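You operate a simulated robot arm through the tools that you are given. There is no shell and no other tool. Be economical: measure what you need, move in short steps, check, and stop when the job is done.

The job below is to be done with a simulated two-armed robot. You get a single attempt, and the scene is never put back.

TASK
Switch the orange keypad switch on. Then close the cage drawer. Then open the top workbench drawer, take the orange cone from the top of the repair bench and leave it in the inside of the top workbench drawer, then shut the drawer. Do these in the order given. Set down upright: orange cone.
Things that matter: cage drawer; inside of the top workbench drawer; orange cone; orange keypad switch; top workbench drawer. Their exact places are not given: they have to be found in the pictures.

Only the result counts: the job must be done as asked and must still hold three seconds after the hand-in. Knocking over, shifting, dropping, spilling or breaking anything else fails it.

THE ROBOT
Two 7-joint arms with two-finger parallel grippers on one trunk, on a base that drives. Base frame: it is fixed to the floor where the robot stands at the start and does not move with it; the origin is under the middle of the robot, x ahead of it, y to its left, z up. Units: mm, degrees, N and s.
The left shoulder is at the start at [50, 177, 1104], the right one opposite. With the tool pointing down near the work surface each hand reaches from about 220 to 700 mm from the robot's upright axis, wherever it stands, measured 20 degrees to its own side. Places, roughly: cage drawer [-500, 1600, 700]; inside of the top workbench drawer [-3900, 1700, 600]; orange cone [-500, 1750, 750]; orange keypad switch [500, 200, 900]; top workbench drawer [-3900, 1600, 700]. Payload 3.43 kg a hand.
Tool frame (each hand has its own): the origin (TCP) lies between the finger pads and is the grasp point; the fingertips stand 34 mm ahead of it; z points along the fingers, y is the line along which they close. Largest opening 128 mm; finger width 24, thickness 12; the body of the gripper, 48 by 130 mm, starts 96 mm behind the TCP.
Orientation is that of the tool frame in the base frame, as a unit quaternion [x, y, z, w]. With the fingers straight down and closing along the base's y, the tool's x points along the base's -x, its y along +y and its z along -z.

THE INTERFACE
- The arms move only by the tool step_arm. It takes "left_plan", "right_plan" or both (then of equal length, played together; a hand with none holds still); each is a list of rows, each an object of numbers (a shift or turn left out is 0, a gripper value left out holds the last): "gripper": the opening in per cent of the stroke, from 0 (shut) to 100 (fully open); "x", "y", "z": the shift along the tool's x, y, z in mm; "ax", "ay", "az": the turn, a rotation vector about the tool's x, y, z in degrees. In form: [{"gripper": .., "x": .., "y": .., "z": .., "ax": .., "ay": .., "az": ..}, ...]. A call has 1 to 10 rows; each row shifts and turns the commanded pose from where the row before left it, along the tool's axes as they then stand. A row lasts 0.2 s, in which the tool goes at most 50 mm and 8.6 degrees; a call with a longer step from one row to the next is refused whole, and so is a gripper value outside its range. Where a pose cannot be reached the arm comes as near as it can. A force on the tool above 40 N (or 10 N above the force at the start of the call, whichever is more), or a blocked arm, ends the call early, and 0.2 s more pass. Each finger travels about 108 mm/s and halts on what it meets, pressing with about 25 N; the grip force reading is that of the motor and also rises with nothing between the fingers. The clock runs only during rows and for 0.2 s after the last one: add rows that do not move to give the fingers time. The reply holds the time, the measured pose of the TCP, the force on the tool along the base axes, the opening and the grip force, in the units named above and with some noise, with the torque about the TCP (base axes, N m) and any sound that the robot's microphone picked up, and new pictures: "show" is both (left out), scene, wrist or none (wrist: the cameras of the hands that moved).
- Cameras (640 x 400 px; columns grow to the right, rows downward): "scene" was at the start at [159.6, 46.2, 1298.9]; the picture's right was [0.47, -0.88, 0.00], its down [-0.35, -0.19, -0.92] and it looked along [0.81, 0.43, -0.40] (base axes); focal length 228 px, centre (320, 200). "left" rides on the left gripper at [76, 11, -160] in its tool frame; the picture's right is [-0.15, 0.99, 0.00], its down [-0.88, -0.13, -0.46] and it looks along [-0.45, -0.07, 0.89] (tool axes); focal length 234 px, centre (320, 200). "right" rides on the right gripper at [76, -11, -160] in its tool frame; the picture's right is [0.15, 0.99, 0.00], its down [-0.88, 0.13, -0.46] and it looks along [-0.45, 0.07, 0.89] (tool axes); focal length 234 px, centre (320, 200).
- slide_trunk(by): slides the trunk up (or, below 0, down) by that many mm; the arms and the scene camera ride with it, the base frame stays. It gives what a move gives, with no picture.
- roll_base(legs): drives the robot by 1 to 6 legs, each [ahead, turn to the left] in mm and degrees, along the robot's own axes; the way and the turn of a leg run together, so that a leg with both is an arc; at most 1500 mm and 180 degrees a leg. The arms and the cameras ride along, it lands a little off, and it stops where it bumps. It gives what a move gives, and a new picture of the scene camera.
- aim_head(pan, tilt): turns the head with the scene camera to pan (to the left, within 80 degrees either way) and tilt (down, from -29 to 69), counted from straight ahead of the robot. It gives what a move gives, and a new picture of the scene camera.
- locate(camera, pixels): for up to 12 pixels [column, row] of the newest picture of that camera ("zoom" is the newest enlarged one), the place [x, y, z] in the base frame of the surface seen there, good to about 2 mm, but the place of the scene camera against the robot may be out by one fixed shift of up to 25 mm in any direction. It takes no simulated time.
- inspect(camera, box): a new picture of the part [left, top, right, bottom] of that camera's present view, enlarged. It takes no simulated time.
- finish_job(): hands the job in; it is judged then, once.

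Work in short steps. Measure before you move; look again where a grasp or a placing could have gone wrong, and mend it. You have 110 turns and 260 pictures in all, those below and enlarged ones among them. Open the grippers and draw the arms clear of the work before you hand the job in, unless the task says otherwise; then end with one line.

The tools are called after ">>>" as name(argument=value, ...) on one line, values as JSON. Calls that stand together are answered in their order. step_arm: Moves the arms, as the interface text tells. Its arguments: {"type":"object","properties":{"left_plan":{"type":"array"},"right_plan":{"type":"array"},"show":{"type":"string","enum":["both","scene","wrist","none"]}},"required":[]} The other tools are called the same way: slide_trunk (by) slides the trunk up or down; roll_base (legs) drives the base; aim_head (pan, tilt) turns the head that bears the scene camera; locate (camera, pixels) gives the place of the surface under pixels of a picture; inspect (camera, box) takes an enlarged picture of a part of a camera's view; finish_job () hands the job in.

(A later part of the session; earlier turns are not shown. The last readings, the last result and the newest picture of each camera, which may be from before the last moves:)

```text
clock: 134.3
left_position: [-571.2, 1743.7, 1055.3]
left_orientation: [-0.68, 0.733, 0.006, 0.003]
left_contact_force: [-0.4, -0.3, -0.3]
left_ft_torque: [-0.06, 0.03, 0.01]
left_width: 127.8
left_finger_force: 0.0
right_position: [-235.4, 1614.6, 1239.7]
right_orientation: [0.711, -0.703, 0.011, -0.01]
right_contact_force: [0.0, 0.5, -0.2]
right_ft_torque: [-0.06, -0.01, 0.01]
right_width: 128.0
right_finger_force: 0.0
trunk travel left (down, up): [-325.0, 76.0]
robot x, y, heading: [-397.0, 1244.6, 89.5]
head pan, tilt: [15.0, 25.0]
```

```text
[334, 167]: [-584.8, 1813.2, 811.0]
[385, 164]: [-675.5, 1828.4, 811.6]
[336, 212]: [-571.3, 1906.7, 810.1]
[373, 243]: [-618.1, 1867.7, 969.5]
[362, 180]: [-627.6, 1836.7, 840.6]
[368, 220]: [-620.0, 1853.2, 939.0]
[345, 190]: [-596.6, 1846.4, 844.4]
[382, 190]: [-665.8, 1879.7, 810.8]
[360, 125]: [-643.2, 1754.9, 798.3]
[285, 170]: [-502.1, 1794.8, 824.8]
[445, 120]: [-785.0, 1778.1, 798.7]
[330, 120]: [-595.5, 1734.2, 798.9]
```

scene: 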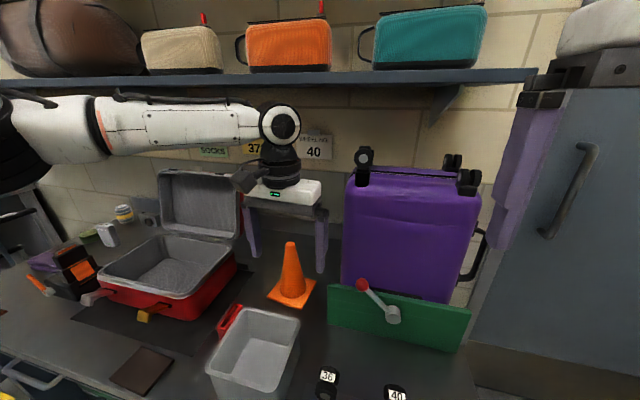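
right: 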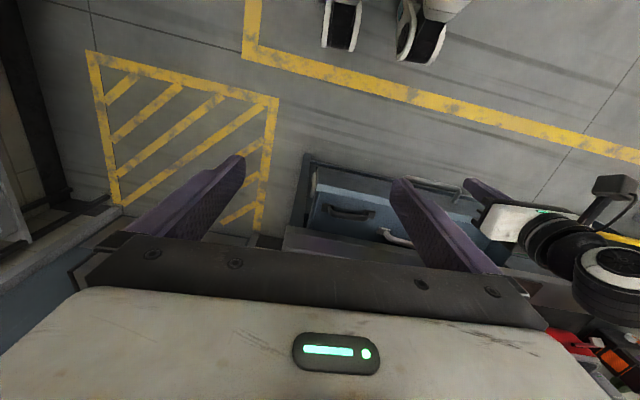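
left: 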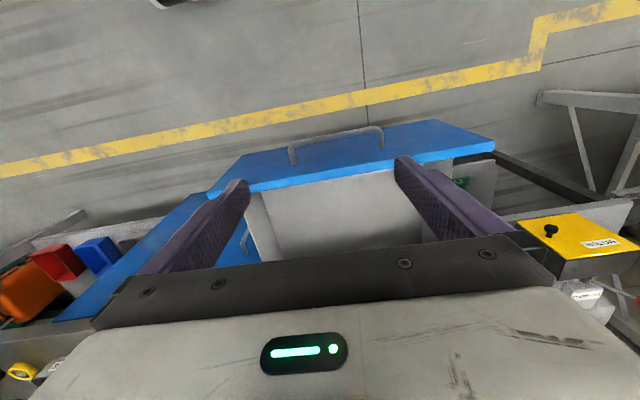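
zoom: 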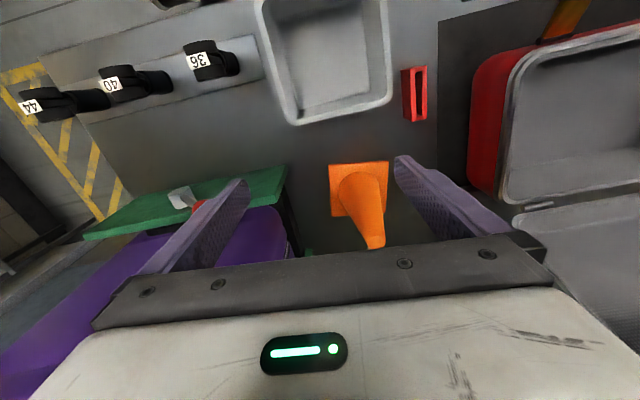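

The bench top is z≈799, the cone's axis at (-621,1868) and its tip at z≈970. I move the open hand above the cone.

>>> step_arm(left_plan=[{"x": -30, "y": 15}, {"x": -30, "y": 15}, {"x": -30, "y": 15}, {"x": -30, "y": 14}, {}])

```text
clock: 135.5
left_position: [-653.9, 1818.9, 1050.0]
left_orientation: [-0.68, 0.734, 0.005, 0.004]
left_contact_force: [0.0, 0.0, -0.4]
left_ft_torque: [0.0, -0.01, -0.03]
left_width: 128.0
left_finger_force: 0.1
left hand out of reach, approached as far as the arm can: row 2, 3, 4
right_position: [-234.9, 1613.1, 1240.9]
right_orientation: [0.71, -0.704, 0.01, -0.012]
right_contact_force: [-0.5, -0.3, 0.2]
right_ft_torque: [0.03, -0.01, -0.01]
right_width: 127.8
right_finger_force: 0.0
trunk travel left (down, up): [-325.0, 76.0]
robot x, y, heading: [-396.1, 1247.2, 89.4]
head pan, tilt: [15.0, 25.0]
```

scene: 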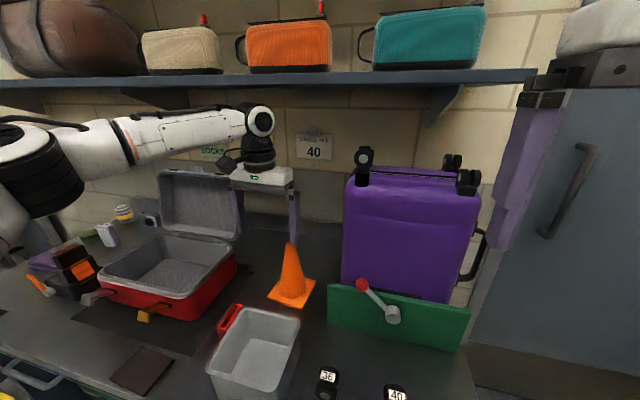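
left: 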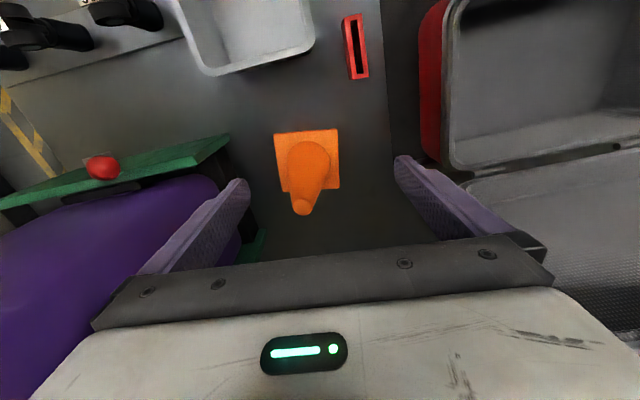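

The arm stopped short at (-654,1819): reach is limited at this height. I lower the hand 85 mm (fingers pass in front of the cone), where it should reach farther, then try forward by small steps.

>>> step_arm(left_plan=[{"z": 40}, {"z": 45}, {}, {}])

```text
clock: 136.5
left_position: [-655.6, 1818.8, 966.4]
left_orientation: [-0.68, 0.734, 0.006, 0.006]
left_contact_force: [0.4, 0.1, -0.3]
left_ft_torque: [-0.02, -0.01, 0.02]
left_width: 127.9
left_finger_force: 0.1
left hand out of reach, approached as far as the arm can: row 2
right_position: [-236.4, 1612.3, 1239.6]
right_orientation: [0.711, -0.703, 0.011, -0.011]
right_contact_force: [0.1, 0.5, -0.4]
right_ft_torque: [0.01, -0.01, -0.03]
right_width: 128.0
right_finger_force: 0.0
trunk travel left (down, up): [-325.0, 76.0]
robot x, y, heading: [-398.0, 1248.1, 89.3]
head pan, tilt: [15.0, 25.0]
```

scene: 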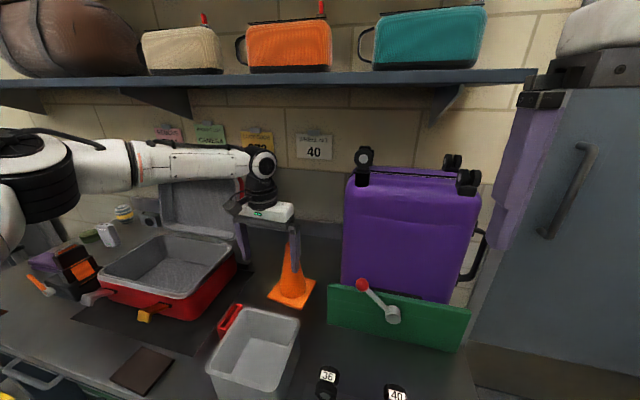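
left: 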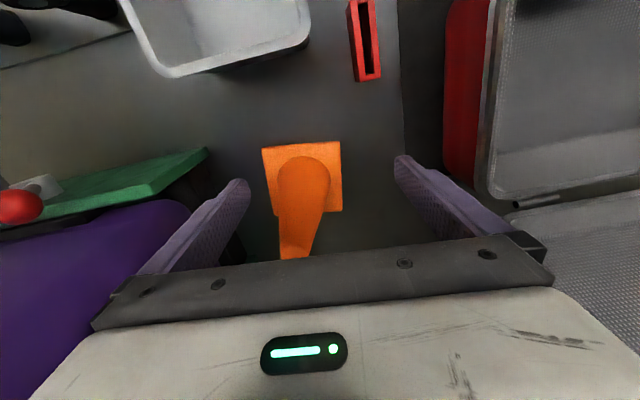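

I check the left forearm's clearance to the toolbox lid, which appears just under it at (190,185).

>>> locate(camera="scene", pixels=[[190, 185], [170, 190], [205, 182], [190, 170], [150, 185], [225, 175], [235, 205], [260, 190], [110, 165]])

```text
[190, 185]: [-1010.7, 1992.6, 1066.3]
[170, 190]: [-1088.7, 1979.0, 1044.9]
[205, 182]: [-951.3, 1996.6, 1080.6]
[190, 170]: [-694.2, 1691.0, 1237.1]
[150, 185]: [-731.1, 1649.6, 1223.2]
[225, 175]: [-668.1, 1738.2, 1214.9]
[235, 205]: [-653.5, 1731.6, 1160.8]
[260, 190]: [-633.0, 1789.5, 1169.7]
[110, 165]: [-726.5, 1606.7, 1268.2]
```

Clear (forearm y≈1690, lid y≈1990). I move the hand around the cone: +35 in x, +49 in y.

>>> step_arm(left_plan=[{"y": -31}, {"x": -17}, {"x": -17}, {"x": -17}, {}])

```text
clock: 137.7
left_position: [-640.5, 1810.5, 972.6]
left_orientation: [-0.68, 0.733, 0.007, 0.004]
left_contact_force: [-0.1, 0.1, 0.0]
left_ft_torque: [-0.01, -0.03, 0.0]
left_width: 128.0
left_finger_force: 0.0
left hand out of reach, approached as far as the arm can: row 1, 2, 3, 4
right_position: [-235.5, 1613.5, 1239.8]
right_orientation: [0.711, -0.703, 0.01, -0.011]
right_contact_force: [0.3, 0.6, -0.2]
right_ft_torque: [0.0, -0.01, 0.01]
right_width: 128.0
right_finger_force: 0.0
trunk travel left (down, up): [-325.0, 76.0]
robot x, y, heading: [-397.7, 1249.5, 89.5]
head pan, tilt: [15.0, 25.0]
```

scene: 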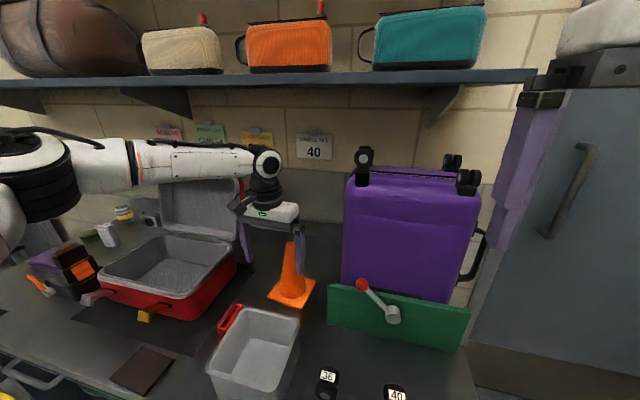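
left: 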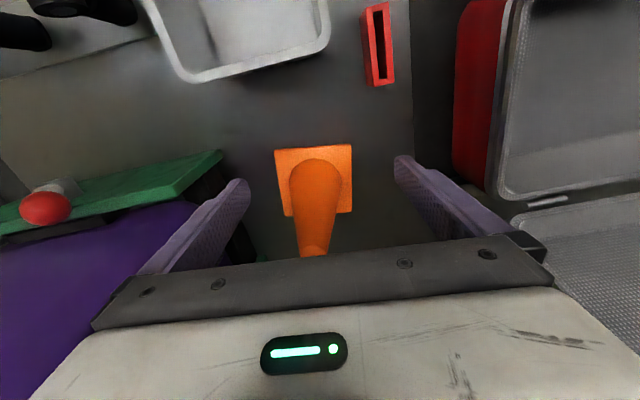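

The limit is with the tool vertical (the arm drifts sideways), so I tilt the fingers forward about 32°, which brings the wrist back; the fingers still close sideways on the cone.

>>> step_arm(left_plan=[{"ay": -8}, {"ay": -8}, {"ay": -8}, {"ay": -8}, {}])

```text
clock: 138.9
left_position: [-639.4, 1810.1, 972.1]
left_orientation: [-0.652, 0.704, 0.193, 0.206]
left_contact_force: [0.6, 0.2, -0.3]
left_ft_torque: [0.0, 0.01, 0.01]
left_width: 128.0
left_finger_force: 0.1
right_position: [-235.7, 1613.8, 1240.0]
right_orientation: [0.711, -0.703, 0.01, -0.011]
right_contact_force: [0.2, 1.1, 0.1]
right_ft_torque: [0.01, 0.03, 0.02]
right_width: 128.0
right_finger_force: 0.0
trunk travel left (down, up): [-325.0, 76.0]
robot x, y, heading: [-397.0, 1243.4, 89.5]
head pan, tilt: [15.0, 25.0]
```

scene: 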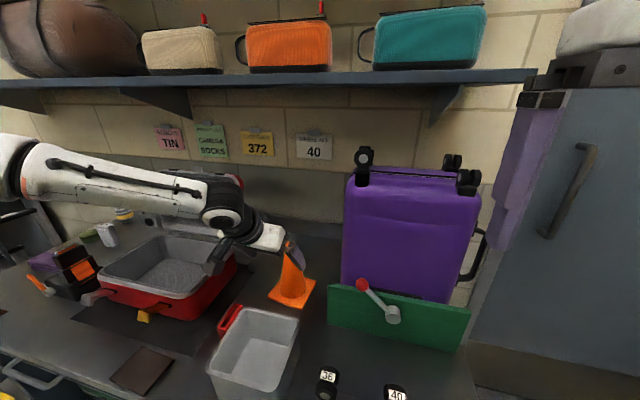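
left: 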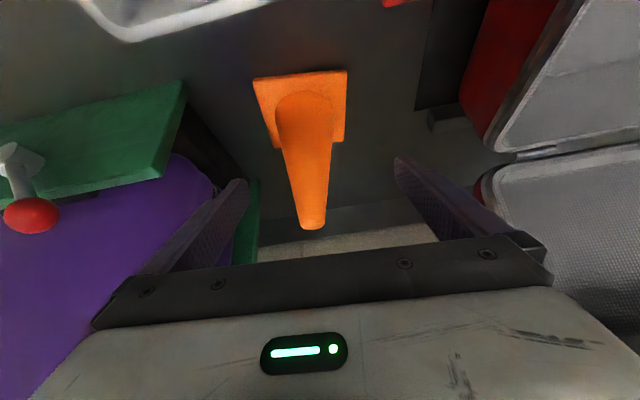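

The tilt works and the arm is free. I advance to (-621,1860,940) around the cone's tip.

>>> step_arm(left_plan=[{"y": -14, "x": -6}, {"x": -10, "z": 27}, {"x": -10, "z": 28}, {}])

```text
clock: 139.9
left_position: [-623.9, 1861.0, 939.5]
left_orientation: [-0.652, 0.704, 0.193, 0.205]
left_contact_force: [0.6, 0.5, -0.3]
left_ft_torque: [0.0, 0.04, -0.01]
left_width: 128.2
left_finger_force: 0.0
right_position: [-235.7, 1612.2, 1240.2]
right_orientation: [0.711, -0.703, 0.009, -0.012]
right_contact_force: [0.1, 0.8, -0.5]
right_ft_torque: [-0.01, 0.03, -0.05]
right_width: 128.0
right_finger_force: 0.0
trunk travel left (down, up): [-325.0, 76.0]
robot x, y, heading: [-396.2, 1245.3, 89.5]
head pan, tilt: [15.0, 25.0]
```

scene: 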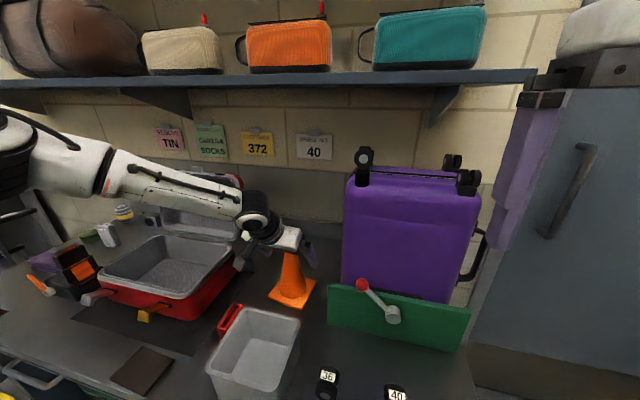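
left: 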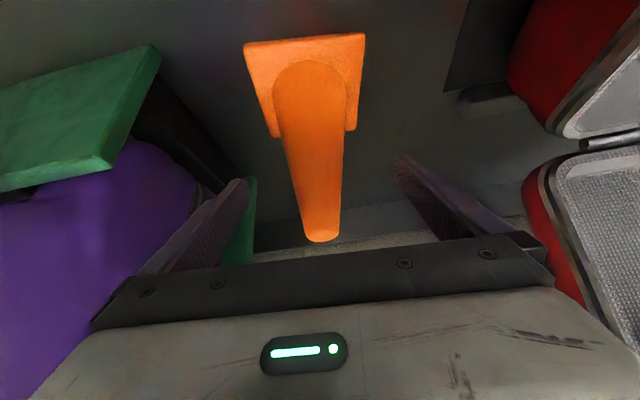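

Centred laterally. I lower 46 mm (vertical) so the fingers straddle the middle of the cone.

>>> step_arm(left_plan=[{"x": 12, "z": 19}, {"x": 13, "z": 20}, {}])

>>> locate(camera="left", pixels=[[310, 60], [310, 120], [315, 180], [320, 225], [250, 40], [360, 35], [325, 238]])

```text
clock: 140.7
left_position: [-621.5, 1861.0, 892.1]
left_orientation: [-0.652, 0.703, 0.193, 0.206]
left_contact_force: [0.0, -0.2, -0.1]
left_ft_torque: [0.02, -0.02, 0.03]
left_width: 128.0
left_finger_force: 0.0
right_position: [-235.9, 1612.7, 1241.8]
right_orientation: [0.711, -0.703, 0.01, -0.011]
right_contact_force: [-0.6, 0.5, 0.0]
right_ft_torque: [0.03, 0.0, -0.02]
right_width: 127.9
right_finger_force: 0.1
trunk travel left (down, up): [-325.0, 76.0]
robot x, y, heading: [-398.6, 1244.9, 89.5]
head pan, tilt: [15.0, 25.0]
```

scene: 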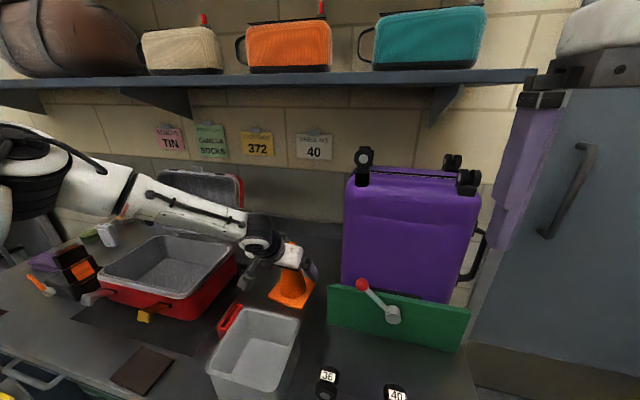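
left: 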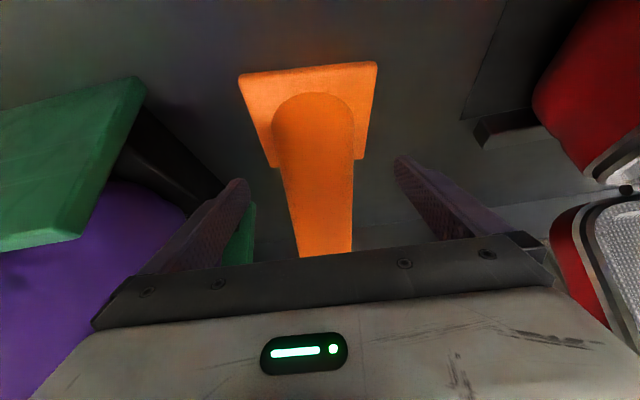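

```text
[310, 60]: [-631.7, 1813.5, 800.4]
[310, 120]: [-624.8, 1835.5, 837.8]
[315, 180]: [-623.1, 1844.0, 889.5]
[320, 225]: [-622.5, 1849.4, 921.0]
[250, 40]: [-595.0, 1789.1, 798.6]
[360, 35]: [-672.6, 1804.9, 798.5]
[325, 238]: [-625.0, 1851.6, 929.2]
```

The cone's axis (≈-623,1867) is between the fingers at (-621.5,1861,892). I close on it.

>>> step_arm(left_plan=[{"gripper": 60}, {"gripper": 30}, {"gripper": 0}, {}, {}, {}])

```text
clock: 142.1
left_position: [-621.6, 1862.0, 892.9]
left_orientation: [-0.652, 0.703, 0.194, 0.206]
left_contact_force: [1.3, -0.1, 0.4]
left_ft_torque: [0.0, -0.06, 0.01]
left_width: 62.2
left_finger_force: 24.9
right_position: [-236.6, 1613.0, 1239.4]
right_orientation: [0.711, -0.703, 0.01, -0.012]
right_contact_force: [-0.2, -0.8, -0.2]
right_ft_torque: [0.01, 0.04, 0.0]
right_width: 127.9
right_finger_force: 0.0
trunk travel left (down, up): [-325.0, 76.0]
robot x, y, heading: [-398.1, 1247.4, 89.4]
head pan, tilt: [15.0, 25.0]
```

scene: 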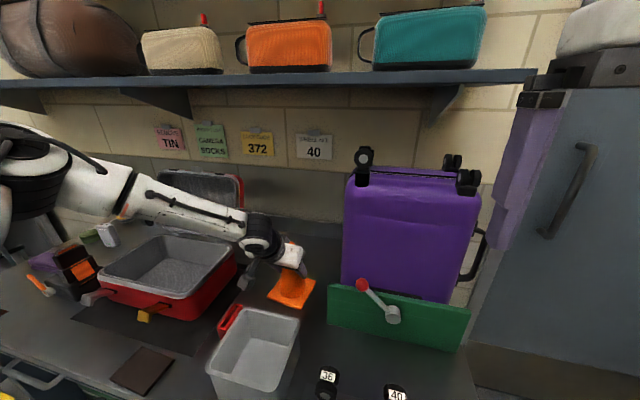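
left: 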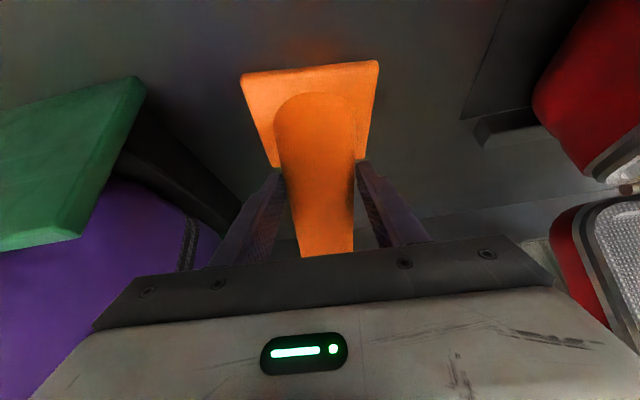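

Gripped at 62 mm. I lift straight up slowly and check that it holds.

>>> step_arm(left_plan=[{"x": -5.4, "z": -8.4}, {"x": -8, "z": -12.5}, {"x": -11, "z": -17}, {"x": -14, "z": -21}, {"x": -14, "z": -21}, {"x": -14, "z": -21}, {}])

```text
clock: 143.7
left_position: [-621.2, 1862.0, 1012.5]
left_orientation: [-0.652, 0.704, 0.193, 0.205]
left_contact_force: [-1.0, 0.9, -1.4]
left_ft_torque: [-0.06, 0.04, -0.03]
left_width: 62.3
left_finger_force: 24.9
right_position: [-236.0, 1612.8, 1241.0]
right_orientation: [0.711, -0.703, 0.01, -0.011]
right_contact_force: [-0.4, 0.0, -0.6]
right_ft_torque: [-0.01, 0.0, -0.02]
right_width: 127.9
right_finger_force: 0.1
trunk travel left (down, up): [-325.0, 76.0]
robot x, y, heading: [-397.1, 1244.4, 89.6]
head pan, tilt: [15.0, 25.0]
```

scene: 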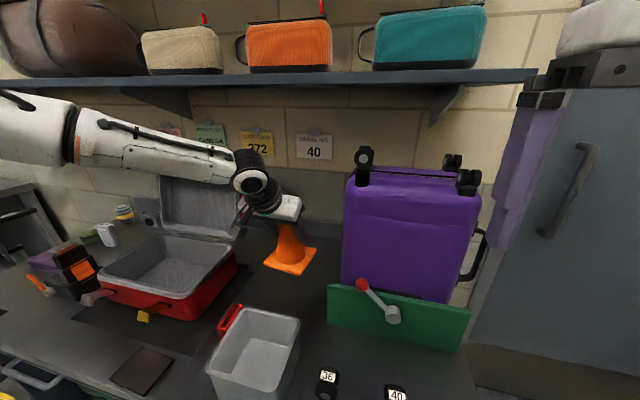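
left: 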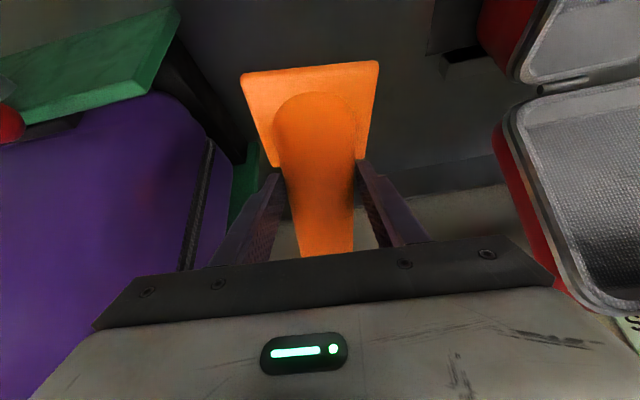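

The cone hangs upright and steady. I raise the trunk 70, back away from the bench, and retract the hand toward the robot.

>>> slide_trunk(by=70)

>>> roll_base(legs=[[-420, 0]])

>>> step_arm(left_plan=[{"x": 20, "z": -13}, {"x": 25, "z": -16}, {"x": 25, "z": -16}, {"x": 25, "z": -16}, {"x": 20, "z": -13}, {}])

```text
clock: 144.8
left_position: [-621.2, 1861.9, 1082.7]
left_orientation: [-0.653, 0.703, 0.193, 0.205]
left_contact_force: [0.2, -0.3, -0.9]
left_ft_torque: [-0.02, 0.02, -0.02]
left_width: 62.3
left_finger_force: 24.5
right_position: [-235.9, 1612.9, 1310.2]
right_orientation: [0.711, -0.703, 0.01, -0.011]
right_contact_force: [0.4, 0.4, 0.2]
right_ft_torque: [-0.03, 0.0, 0.02]
right_width: 128.1
right_finger_force: 0.0
trunk travel left (down, up): [-395.0, 6.0]
robot x, y, heading: [-396.4, 1243.4, 89.4]
head pan, tilt: [15.0, 25.0]
```

```text
clock: 147.4
left_position: [-625.0, 1442.6, 1082.2]
left_orientation: [-0.653, 0.703, 0.194, 0.205]
left_contact_force: [-0.5, 0.0, -2.2]
left_ft_torque: [0.01, -0.01, -0.04]
left_width: 62.1
left_finger_force: 25.2
right_position: [-240.5, 1195.4, 1310.4]
right_orientation: [0.711, -0.703, 0.01, -0.012]
right_contact_force: [-0.7, 0.2, 0.3]
right_ft_torque: [0.04, 0.01, -0.03]
right_width: 128.2
right_finger_force: 0.1
trunk travel left (down, up): [-395.0, 6.0]
robot x, y, heading: [-396.1, 827.7, 90.0]
head pan, tilt: [15.0, 25.0]
```

scene: 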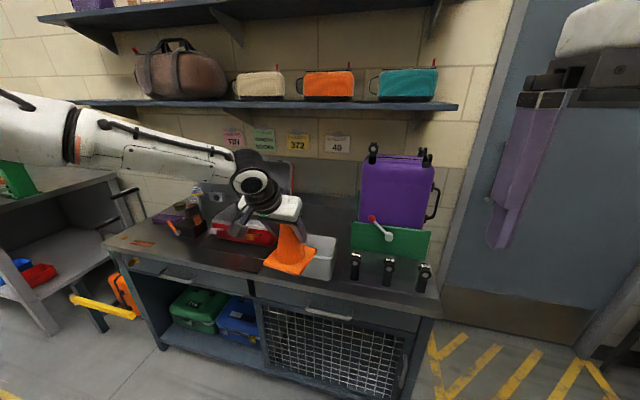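

```text
clock: 148.8
left_position: [-636.0, 1307.5, 1082.0]
left_orientation: [-0.652, 0.704, 0.193, 0.205]
left_contact_force: [0.5, -0.2, -1.7]
left_ft_torque: [0.01, 0.01, 0.01]
left_width: 62.3
left_finger_force: 24.5
right_position: [-240.4, 1196.3, 1309.7]
right_orientation: [0.712, -0.702, 0.01, -0.011]
right_contact_force: [0.6, -0.4, -1.0]
right_ft_torque: [-0.01, 0.01, 0.01]
right_width: 128.0
right_finger_force: 0.1
trunk travel left (down, up): [-395.0, 6.0]
robot x, y, heading: [-399.7, 829.6, 89.7]
head pan, tilt: [15.0, 25.0]
```

scene: 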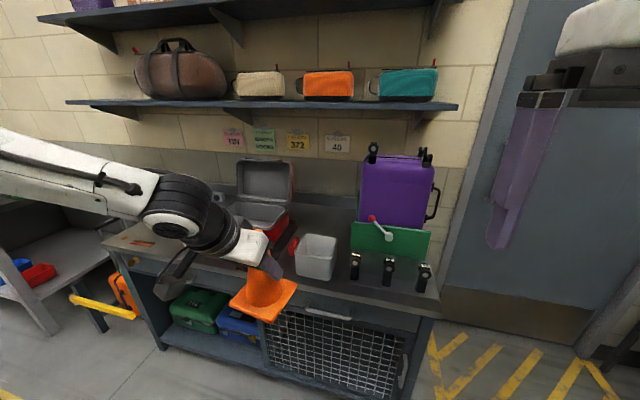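
left: 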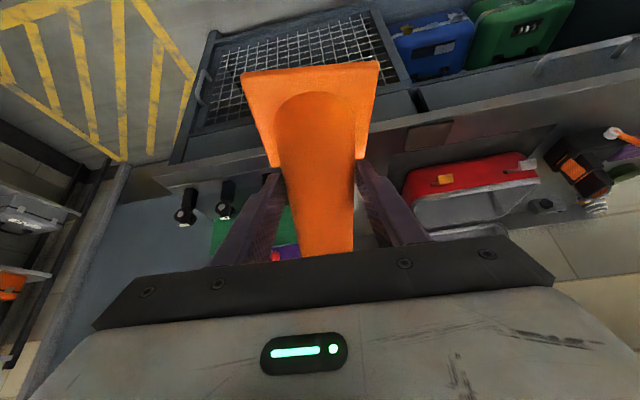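

Cone steady. I turn and drive back to the workbench, aiming slightly toward y≈740 to leave room for the open drawer.

>>> roll_base(legs=[[0, 91.9], [1500, 0]])

>>> aim_head(pan=10, tilt=25)

```text
clock: 160.1
left_position: [-2358.2, 536.4, 1082.1]
left_orientation: [0.959, -0.022, -0.281, -0.004]
left_contact_force: [0.3, -0.8, -1.2]
left_ft_torque: [0.0, -0.03, -0.01]
left_width: 61.8
left_finger_force: 24.7
right_position: [-2258.0, 934.7, 1311.2]
right_orientation: [1.0, 0.02, -0.001, -0.015]
right_contact_force: [-0.2, 0.2, 0.2]
right_ft_torque: [0.0, -0.02, -0.02]
right_width: 127.9
right_finger_force: 0.2
trunk travel left (down, up): [-395.0, 6.0]
robot x, y, heading: [-1888.2, 784.3, -178.8]
head pan, tilt: [15.0, 25.0]
```

scene: 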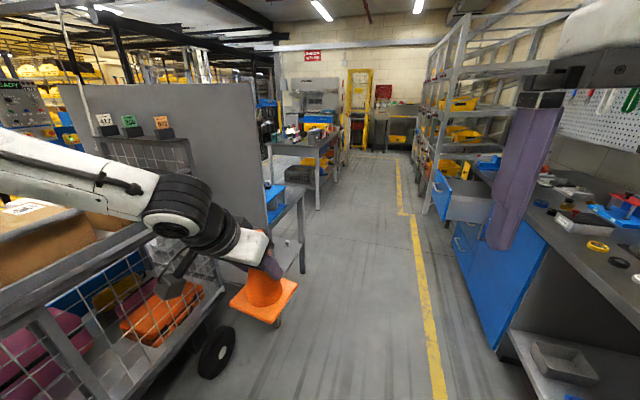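

```text
clock: 160.7
left_position: [-2358.4, 537.3, 1081.7]
left_orientation: [0.959, -0.023, -0.281, -0.004]
left_contact_force: [-0.3, -0.7, -1.4]
left_ft_torque: [0.04, 0.01, 0.01]
left_width: 61.8
left_finger_force: 24.9
right_position: [-2259.3, 934.4, 1310.7]
right_orientation: [1.0, 0.019, -0.001, -0.015]
right_contact_force: [0.9, -0.2, 0.2]
right_ft_torque: [0.0, -0.02, -0.01]
right_width: 128.1
right_finger_force: 0.1
trunk travel left (down, up): [-395.0, 6.0]
robot x, y, heading: [-1886.0, 787.8, -178.8]
head pan, tilt: [10.0, 25.0]
```

scene: 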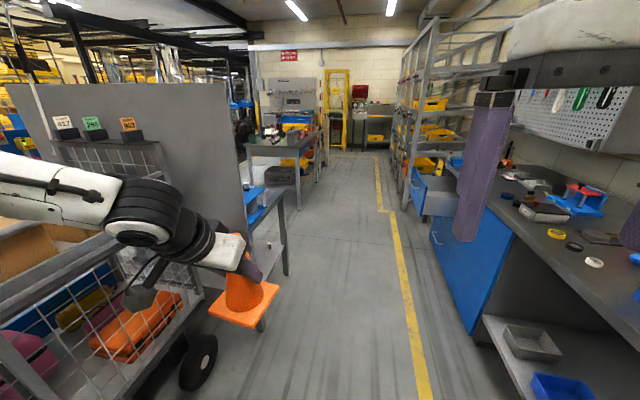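

The left arm sticks out toward the cart and partition; I measure forearm and partition clearances before going on.

>>> aim_head(pan=55, tilt=20)

```text
clock: 161.9
left_position: [-2359.1, 535.9, 1082.7]
left_orientation: [0.959, -0.023, -0.281, -0.004]
left_contact_force: [0.0, -0.1, -1.0]
left_ft_torque: [0.02, 0.02, 0.0]
left_width: 61.9
left_finger_force: 24.6
right_position: [-2257.2, 934.6, 1310.1]
right_orientation: [1.0, 0.019, -0.001, -0.015]
right_contact_force: [0.0, -0.9, -0.4]
right_ft_torque: [-0.03, 0.02, -0.02]
right_width: 128.1
right_finger_force: 0.1
trunk travel left (down, up): [-395.0, 6.0]
robot x, y, heading: [-1886.8, 787.3, -178.7]
head pan, tilt: [55.0, 20.0]
```

scene: 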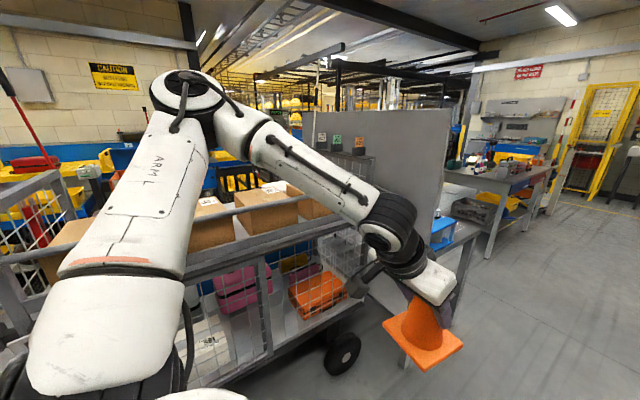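

>>> locate(camera="scene", pixels=[[185, 90], [170, 100], [240, 125], [445, 130], [450, 200], [440, 260], [330, 130], [385, 230], [440, 280]])

```text
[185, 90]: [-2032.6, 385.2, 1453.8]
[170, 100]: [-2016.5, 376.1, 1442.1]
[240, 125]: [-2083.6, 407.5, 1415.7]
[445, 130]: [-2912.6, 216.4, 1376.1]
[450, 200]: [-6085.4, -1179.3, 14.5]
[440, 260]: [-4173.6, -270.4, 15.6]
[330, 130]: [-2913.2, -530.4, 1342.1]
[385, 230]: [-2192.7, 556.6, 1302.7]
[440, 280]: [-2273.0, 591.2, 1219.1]
```

The elbow's outer side would pass the partition edge (y≈216) by only ~50 mm. I shift the path about 100 mm to the right first, then pass it.

>>> roll_base(legs=[[0, -21], [330, 0], [0, 20], [880, 0]])

```text
clock: 170.5
left_position: [-3566.4, 657.7, 1082.0]
left_orientation: [0.959, -0.033, -0.281, -0.007]
left_contact_force: [-0.6, 0.6, -1.1]
left_ft_torque: [-0.01, 0.0, 0.0]
left_width: 61.5
left_finger_force: 25.5
right_position: [-3457.0, 1053.0, 1309.3]
right_orientation: [1.0, 0.009, -0.001, -0.015]
right_contact_force: [-0.1, -0.6, -0.4]
right_ft_torque: [0.03, -0.01, 0.01]
right_width: 127.9
right_finger_force: 0.1
trunk travel left (down, up): [-395.0, 6.0]
robot x, y, heading: [-3087.8, 893.7, 179.9]
head pan, tilt: [55.0, 20.0]
```

scene: 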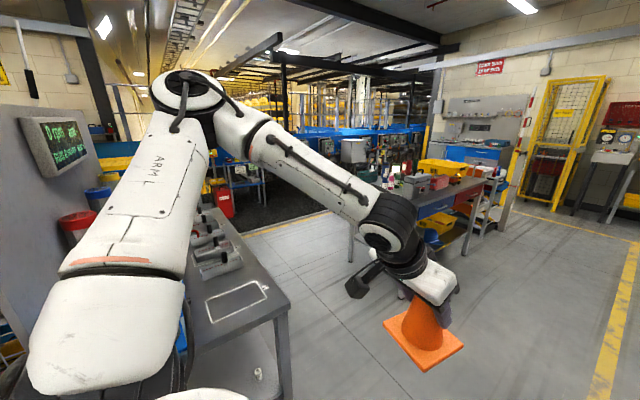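

Passed the partition. I now angle in to about (-3606,783) and turn to face the open drawer.

>>> roll_base(legs=[[0, 12], [520, 0], [0, -101.9]])

>>> aim_head(pan=22, tilt=45)

>>> inspect(camera="left", box=[0, 0, 640, 400])

```text
clock: 178.7
left_position: [-3838.6, 1270.7, 1082.8]
left_orientation: [-0.65, 0.706, 0.193, 0.205]
left_contact_force: [-0.4, 0.2, -1.5]
left_ft_torque: [-0.01, -0.02, -0.02]
left_width: 61.5
left_finger_force: 24.9
right_position: [-3443.7, 1153.0, 1309.9]
right_orientation: [0.708, -0.706, 0.01, -0.01]
right_contact_force: [-0.1, 0.2, -0.1]
right_ft_torque: [0.02, -0.02, 0.02]
right_width: 127.9
right_finger_force: 0.0
trunk travel left (down, up): [-395.0, 6.0]
robot x, y, heading: [-3603.8, 785.5, 89.0]
head pan, tilt: [55.0, 20.0]
```

scene: 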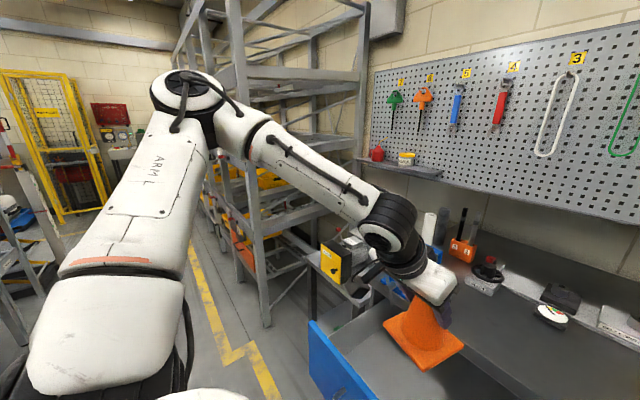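

```text
clock: 179.7
left_position: [-3837.4, 1269.5, 1082.0]
left_orientation: [-0.65, 0.706, 0.192, 0.207]
left_contact_force: [-0.5, 0.5, -2.6]
left_ft_torque: [-0.03, 0.02, 0.02]
left_width: 61.5
left_finger_force: 24.7
right_position: [-3443.3, 1153.1, 1310.3]
right_orientation: [0.708, -0.706, 0.01, -0.011]
right_contact_force: [0.3, -0.4, 0.6]
right_ft_torque: [0.0, -0.02, -0.02]
right_width: 128.3
right_finger_force: 0.1
trunk travel left (down, up): [-395.0, 6.0]
robot x, y, heading: [-3605.7, 786.7, 89.1]
head pan, tilt: [22.0, 45.0]
```

scene: 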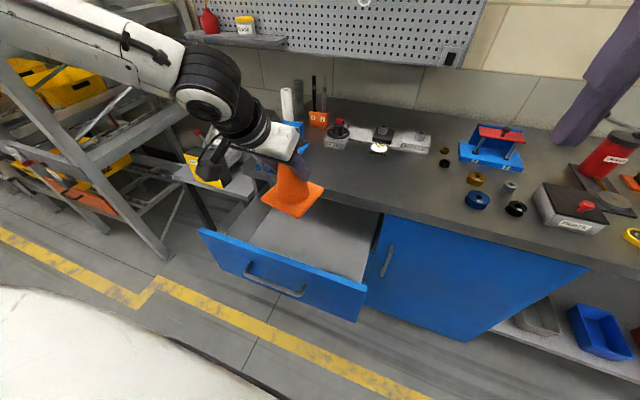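

```text
1.00 times, centred on (320, 200) of left
```

zoom: 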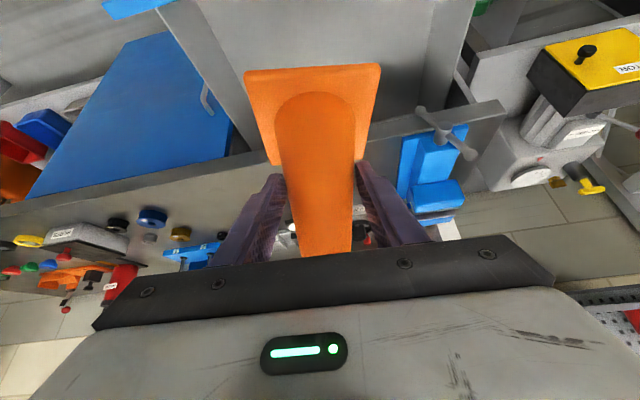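

With this tilt the wrist camera would hit the drawer's front rim (z 820, y 1202) on lowering. I rotate the hand 45° clockwise about the vertical, so it leans back-left instead; the cone stays upright.

>>> locate(camera="zoom", pixels=[[418, 108], [470, 155], [445, 135], [220, 165], [400, 125], [225, 20], [420, 30], [445, 90]])

>>> step_arm(left_plan=[{"ax": 4.06, "az": 6.31}, {"ax": 4.06, "az": 6.31}, {"ax": 4.06, "az": 6.31}, {"ax": 4.06, "az": 6.31}, {"ax": 4.06, "az": 6.31}, {"ax": 4.06, "az": 6.31}, {}])

```text
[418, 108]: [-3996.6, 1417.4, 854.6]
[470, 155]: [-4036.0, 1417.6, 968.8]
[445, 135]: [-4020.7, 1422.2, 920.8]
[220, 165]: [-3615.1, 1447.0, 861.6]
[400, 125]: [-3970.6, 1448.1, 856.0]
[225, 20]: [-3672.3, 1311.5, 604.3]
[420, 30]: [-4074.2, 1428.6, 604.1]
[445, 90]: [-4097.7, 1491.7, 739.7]
```

```text
clock: 181.3
left_position: [-3836.5, 1269.3, 1083.1]
left_orientation: [-0.329, 0.901, 0.097, 0.264]
left_contact_force: [-0.1, -0.1, -0.9]
left_ft_torque: [-0.03, 0.05, 0.01]
left_width: 61.4
left_finger_force: 24.4
right_position: [-3443.2, 1153.4, 1309.9]
right_orientation: [0.708, -0.706, 0.01, -0.011]
right_contact_force: [-0.6, -0.5, 0.0]
right_ft_torque: [0.02, 0.0, -0.02]
right_width: 128.0
right_finger_force: 0.0
trunk travel left (down, up): [-395.0, 6.0]
robot x, y, heading: [-3607.7, 789.5, 89.2]
head pan, tilt: [22.0, 45.0]
```

scene: 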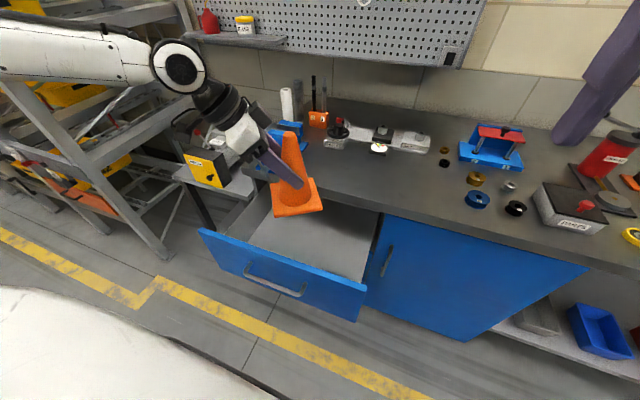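
left: 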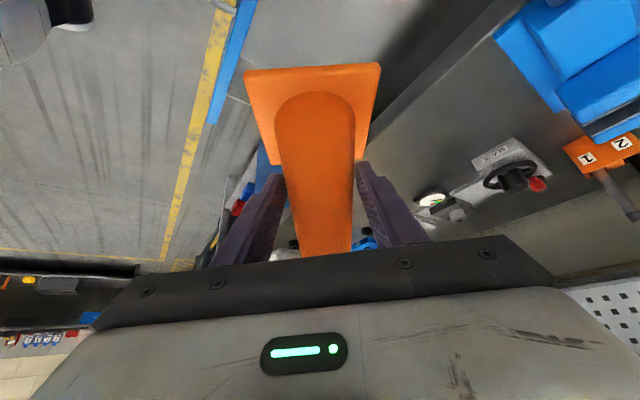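

The cone is still upright. The drawer, worktop edge (y≈1447) and vise rod (-3997,1417) leave room at (-3805,1345). I move there at height and check the arm against the rack on the left.

>>> step_arm(left_plan=[{"x": -20, "y": 13, "z": 13}, {"x": -20, "y": 13, "z": 13}, {"x": -21, "y": 12, "z": 13}, {}], show="none")

>>> aim_head(pan=50, tilt=35)

>>> locate(camera="scene", pixels=[[180, 60], [250, 150], [150, 200], [60, 250], [330, 150], [380, 220], [440, 230], [260, 260], [300, 230]])

```text
clock: 182.3
left_position: [-3806.3, 1346.8, 1083.8]
left_orientation: [-0.33, 0.901, 0.098, 0.263]
left_contact_force: [0.4, 0.4, -2.1]
left_ft_torque: [0.01, 0.0, 0.04]
left_width: 61.1
left_finger_force: 24.5
right_position: [-3443.8, 1153.0, 1310.3]
right_orientation: [0.708, -0.706, 0.01, -0.012]
right_contact_force: [-0.1, 0.1, -1.3]
right_ft_torque: [0.02, -0.02, -0.01]
right_width: 128.1
right_finger_force: 0.0
trunk travel left (down, up): [-395.0, 6.0]
robot x, y, heading: [-3606.7, 786.2, 89.2]
head pan, tilt: [22.0, 45.0]
```

```text
clock: 183.2
left_position: [-3806.8, 1346.8, 1082.5]
left_orientation: [-0.33, 0.901, 0.098, 0.263]
left_contact_force: [0.2, 0.7, -2.7]
left_ft_torque: [0.01, 0.01, -0.02]
left_width: 61.0
left_finger_force: 25.1
right_position: [-3444.0, 1153.8, 1310.7]
right_orientation: [0.709, -0.705, 0.009, -0.011]
right_contact_force: [0.6, -0.1, 0.3]
right_ft_torque: [0.03, 0.02, -0.02]
right_width: 128.0
right_finger_force: 0.1
trunk travel left (down, up): [-395.0, 6.0]
robot x, y, heading: [-3605.6, 785.6, 89.4]
head pan, tilt: [50.0, 35.0]
```

scene: 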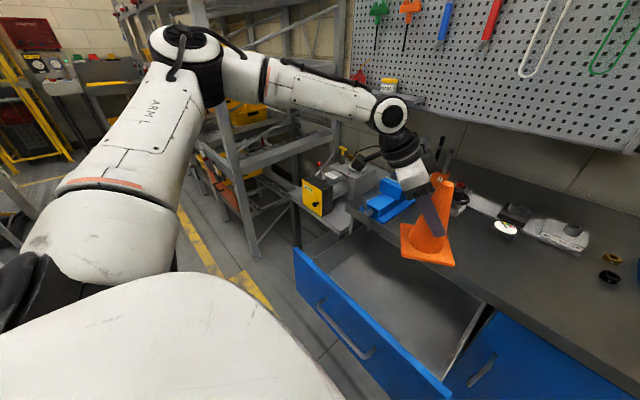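

```text
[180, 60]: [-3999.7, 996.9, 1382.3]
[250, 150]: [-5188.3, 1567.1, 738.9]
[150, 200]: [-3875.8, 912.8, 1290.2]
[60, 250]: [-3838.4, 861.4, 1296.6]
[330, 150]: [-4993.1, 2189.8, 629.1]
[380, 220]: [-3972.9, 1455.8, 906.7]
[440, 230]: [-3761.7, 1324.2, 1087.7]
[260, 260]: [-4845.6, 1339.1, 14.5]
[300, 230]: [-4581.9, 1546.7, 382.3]
```

The rack is far away and the forearm is clear of the vise. I lower the trunk 300 mm, bringing the cone down into the drawer.

>>> slide_trunk(by=-150)

>>> inspect(camera="scene", box=[240, 80, 520, 360])

>>> inspect(camera="left", box=[0, 0, 640, 400])

```text
clock: 184.9
left_position: [-3805.8, 1346.4, 933.9]
left_orientation: [-0.331, 0.901, 0.098, 0.263]
left_contact_force: [-0.6, 0.0, -2.0]
left_ft_torque: [-0.04, -0.02, -0.02]
left_width: 60.9
left_finger_force: 24.7
right_position: [-3443.4, 1154.3, 1161.0]
right_orientation: [0.708, -0.706, 0.009, -0.011]
right_contact_force: [0.1, 0.3, -0.2]
right_ft_torque: [0.0, 0.02, 0.0]
right_width: 127.9
right_finger_force: 0.0
trunk travel left (down, up): [-245.0, 156.0]
robot x, y, heading: [-3605.7, 788.8, 89.0]
head pan, tilt: [50.0, 35.0]
```

```text
1.43 times, centred on (380, 220) of scene
```

zoom: 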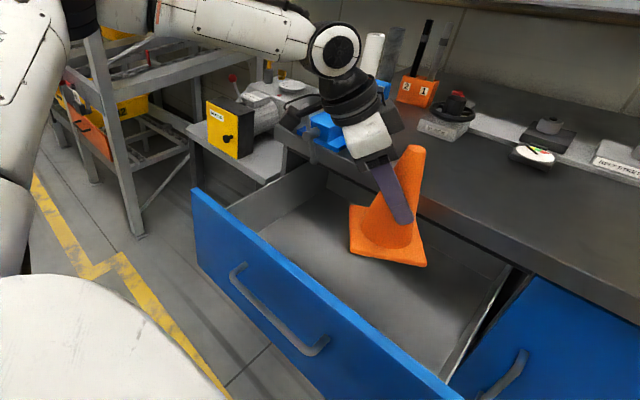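

```text
1.00 times, centred on (320, 200) of left
```

zoom: 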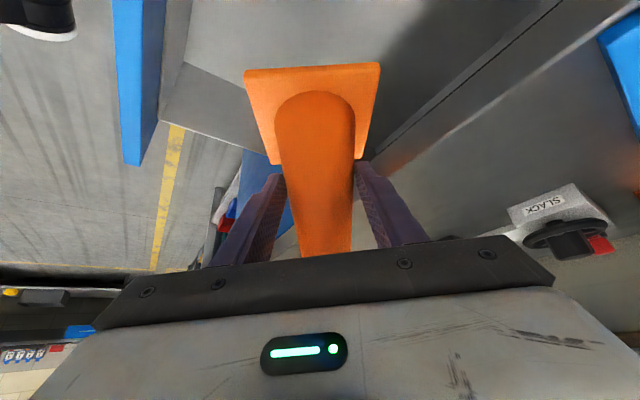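

Good position. The grip width crept from 62.3 to 60.9, so I check the cone's base height against the hand.

>>> locate(camera="zoom", pixels=[[248, 76], [376, 68], [275, 155], [262, 70], [362, 150], [310, 72]])

>>> slide_trunk(by=-150)

```text
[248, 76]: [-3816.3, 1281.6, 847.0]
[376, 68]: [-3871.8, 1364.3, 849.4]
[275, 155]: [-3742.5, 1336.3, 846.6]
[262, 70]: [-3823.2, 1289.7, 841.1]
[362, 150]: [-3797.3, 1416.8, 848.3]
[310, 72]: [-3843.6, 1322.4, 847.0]
```

```text
clock: 186.7
left_position: [-3805.4, 1346.3, 782.8]
left_orientation: [-0.331, 0.901, 0.098, 0.263]
left_contact_force: [0.4, 0.2, -2.0]
left_ft_torque: [-0.02, 0.03, 0.0]
left_width: 61.3
left_finger_force: 25.3
right_position: [-3442.7, 1153.2, 1011.3]
right_orientation: [0.708, -0.706, 0.01, -0.011]
right_contact_force: [0.9, 0.2, -0.3]
right_ft_torque: [0.0, -0.03, -0.03]
right_width: 127.9
right_finger_force: 0.2
trunk travel left (down, up): [-95.0, 306.0]
robot x, y, heading: [-3607.7, 784.0, 88.8]
head pan, tilt: [50.0, 35.0]
```

The base is level, about 98 mm below the TCP; touch-down should be at TCP z≈702. I lower the trunk 68 more.

>>> slide_trunk(by=-68)

>>> inspect(camera="scene", box=[240, 80, 520, 360])

```text
clock: 187.8
left_position: [-3806.2, 1346.1, 714.6]
left_orientation: [-0.331, 0.901, 0.098, 0.262]
left_contact_force: [0.3, -0.4, -1.2]
left_ft_torque: [-0.01, 0.03, 0.0]
left_width: 61.0
left_finger_force: 24.7
right_position: [-3444.2, 1153.5, 942.9]
right_orientation: [0.708, -0.706, 0.01, -0.011]
right_contact_force: [0.7, 0.5, 0.3]
right_ft_torque: [0.03, 0.0, 0.01]
right_width: 127.9
right_finger_force: 0.1
trunk travel left (down, up): [-27.0, 374.0]
robot x, y, heading: [-3604.3, 786.6, 89.0]
head pan, tilt: [50.0, 35.0]
```

```text
1.43 times, centred on (380, 220) of scene
```

zoom: 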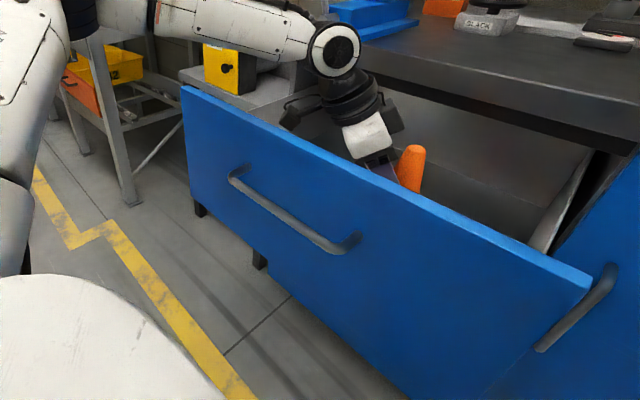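

At z≈714.6, about 12 mm to go. I lower with the arm in 3 mm steps and read the force.

>>> step_arm(left_plan=[{"x": 1.6, "z": 2.5}, {"x": 1.6, "z": 2.5}, {"x": 1.6, "z": 2.5}, {}, {}], show="wrist")

```text
clock: 189.0
left_position: [-3805.4, 1345.0, 706.3]
left_orientation: [-0.33, 0.902, 0.098, 0.263]
left_contact_force: [-0.1, 0.0, -2.2]
left_ft_torque: [0.01, -0.01, 0.0]
left_width: 61.1
left_finger_force: 25.2
right_position: [-3443.9, 1154.1, 942.9]
right_orientation: [0.708, -0.706, 0.01, -0.011]
right_contact_force: [-0.3, -0.1, -0.1]
right_ft_torque: [-0.01, 0.02, -0.03]
right_width: 127.8
right_finger_force: 0.0
trunk travel left (down, up): [-27.0, 374.0]
robot x, y, heading: [-3602.6, 787.0, 89.2]
head pan, tilt: [50.0, 35.0]
```

left: 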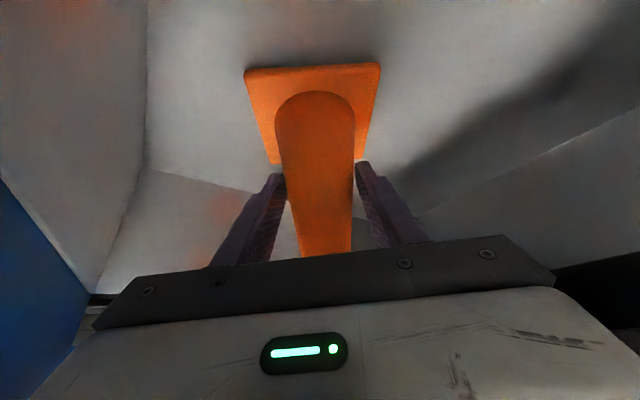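

>>> step_arm(left_plan=[{"x": 1.1, "z": 1.7}, {"x": 1.1, "z": 1.7}, {"x": 1.1, "z": 1.7}, {}, {}], show="none")

>>> locate(camera="left", pixels=[[248, 76], [376, 68], [310, 72], [230, 60], [310, 45], [400, 60]])

```text
clock: 190.2
left_position: [-3806.1, 1345.1, 702.5]
left_orientation: [-0.33, 0.901, 0.1, 0.264]
left_contact_force: [-0.4, 1.1, 7.0]
left_ft_torque: [0.0, -0.6, 0.08]
left_width: 60.7
left_finger_force: 25.3
right_position: [-3444.6, 1153.2, 944.0]
right_orientation: [0.708, -0.706, 0.01, -0.011]
right_contact_force: [-0.8, 0.6, -0.2]
right_ft_torque: [-0.01, 0.01, -0.01]
right_width: 127.8
right_finger_force: 0.1
trunk travel left (down, up): [-27.0, 374.0]
robot x, y, heading: [-3605.1, 782.2, 89.2]
head pan, tilt: [50.0, 35.0]
```

```text
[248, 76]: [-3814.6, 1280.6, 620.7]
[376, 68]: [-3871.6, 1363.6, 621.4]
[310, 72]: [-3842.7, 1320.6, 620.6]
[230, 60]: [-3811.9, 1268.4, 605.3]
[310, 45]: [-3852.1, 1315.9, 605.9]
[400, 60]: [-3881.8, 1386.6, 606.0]
```

Contact: 7 N at z≈702.5, base on the floor. I open the fingers and rise straight up.

>>> step_arm(left_plan=[{"gripper": 60}, {"gripper": 70}, {"gripper": 100}, {}, {}, {"x": -11, "z": -17}, {"x": -16, "z": -25}, {"x": -20, "z": -30}, {"x": -20, "z": -30}, {}])

```text
clock: 192.4
left_position: [-3804.1, 1345.8, 820.5]
left_orientation: [-0.33, 0.902, 0.098, 0.263]
left_contact_force: [-0.6, -0.3, -0.3]
left_ft_torque: [-0.02, 0.0, 0.0]
left_width: 127.9
left_finger_force: 0.1
right_position: [-3443.0, 1153.3, 942.3]
right_orientation: [0.708, -0.706, 0.009, -0.011]
right_contact_force: [-0.4, -0.6, -0.5]
right_ft_torque: [-0.01, -0.02, -0.01]
right_width: 128.0
right_finger_force: 0.0
trunk travel left (down, up): [-27.0, 374.0]
robot x, y, heading: [-3603.3, 790.2, 89.1]
head pan, tilt: [50.0, 35.0]
```

scene: 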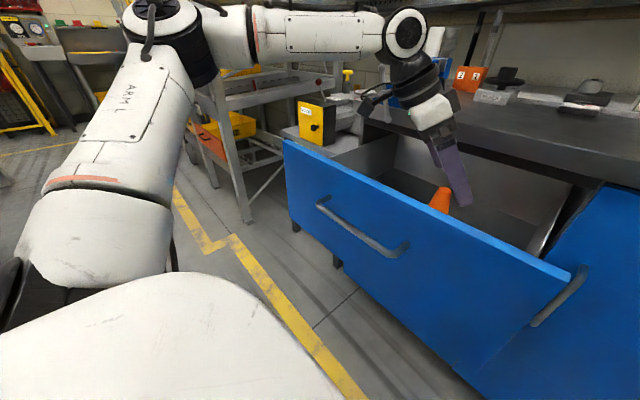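
left: 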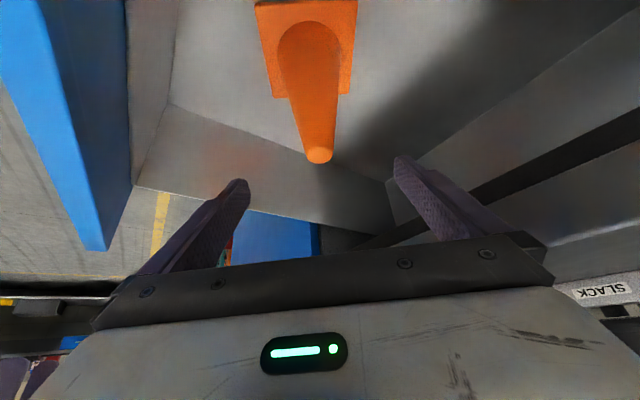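

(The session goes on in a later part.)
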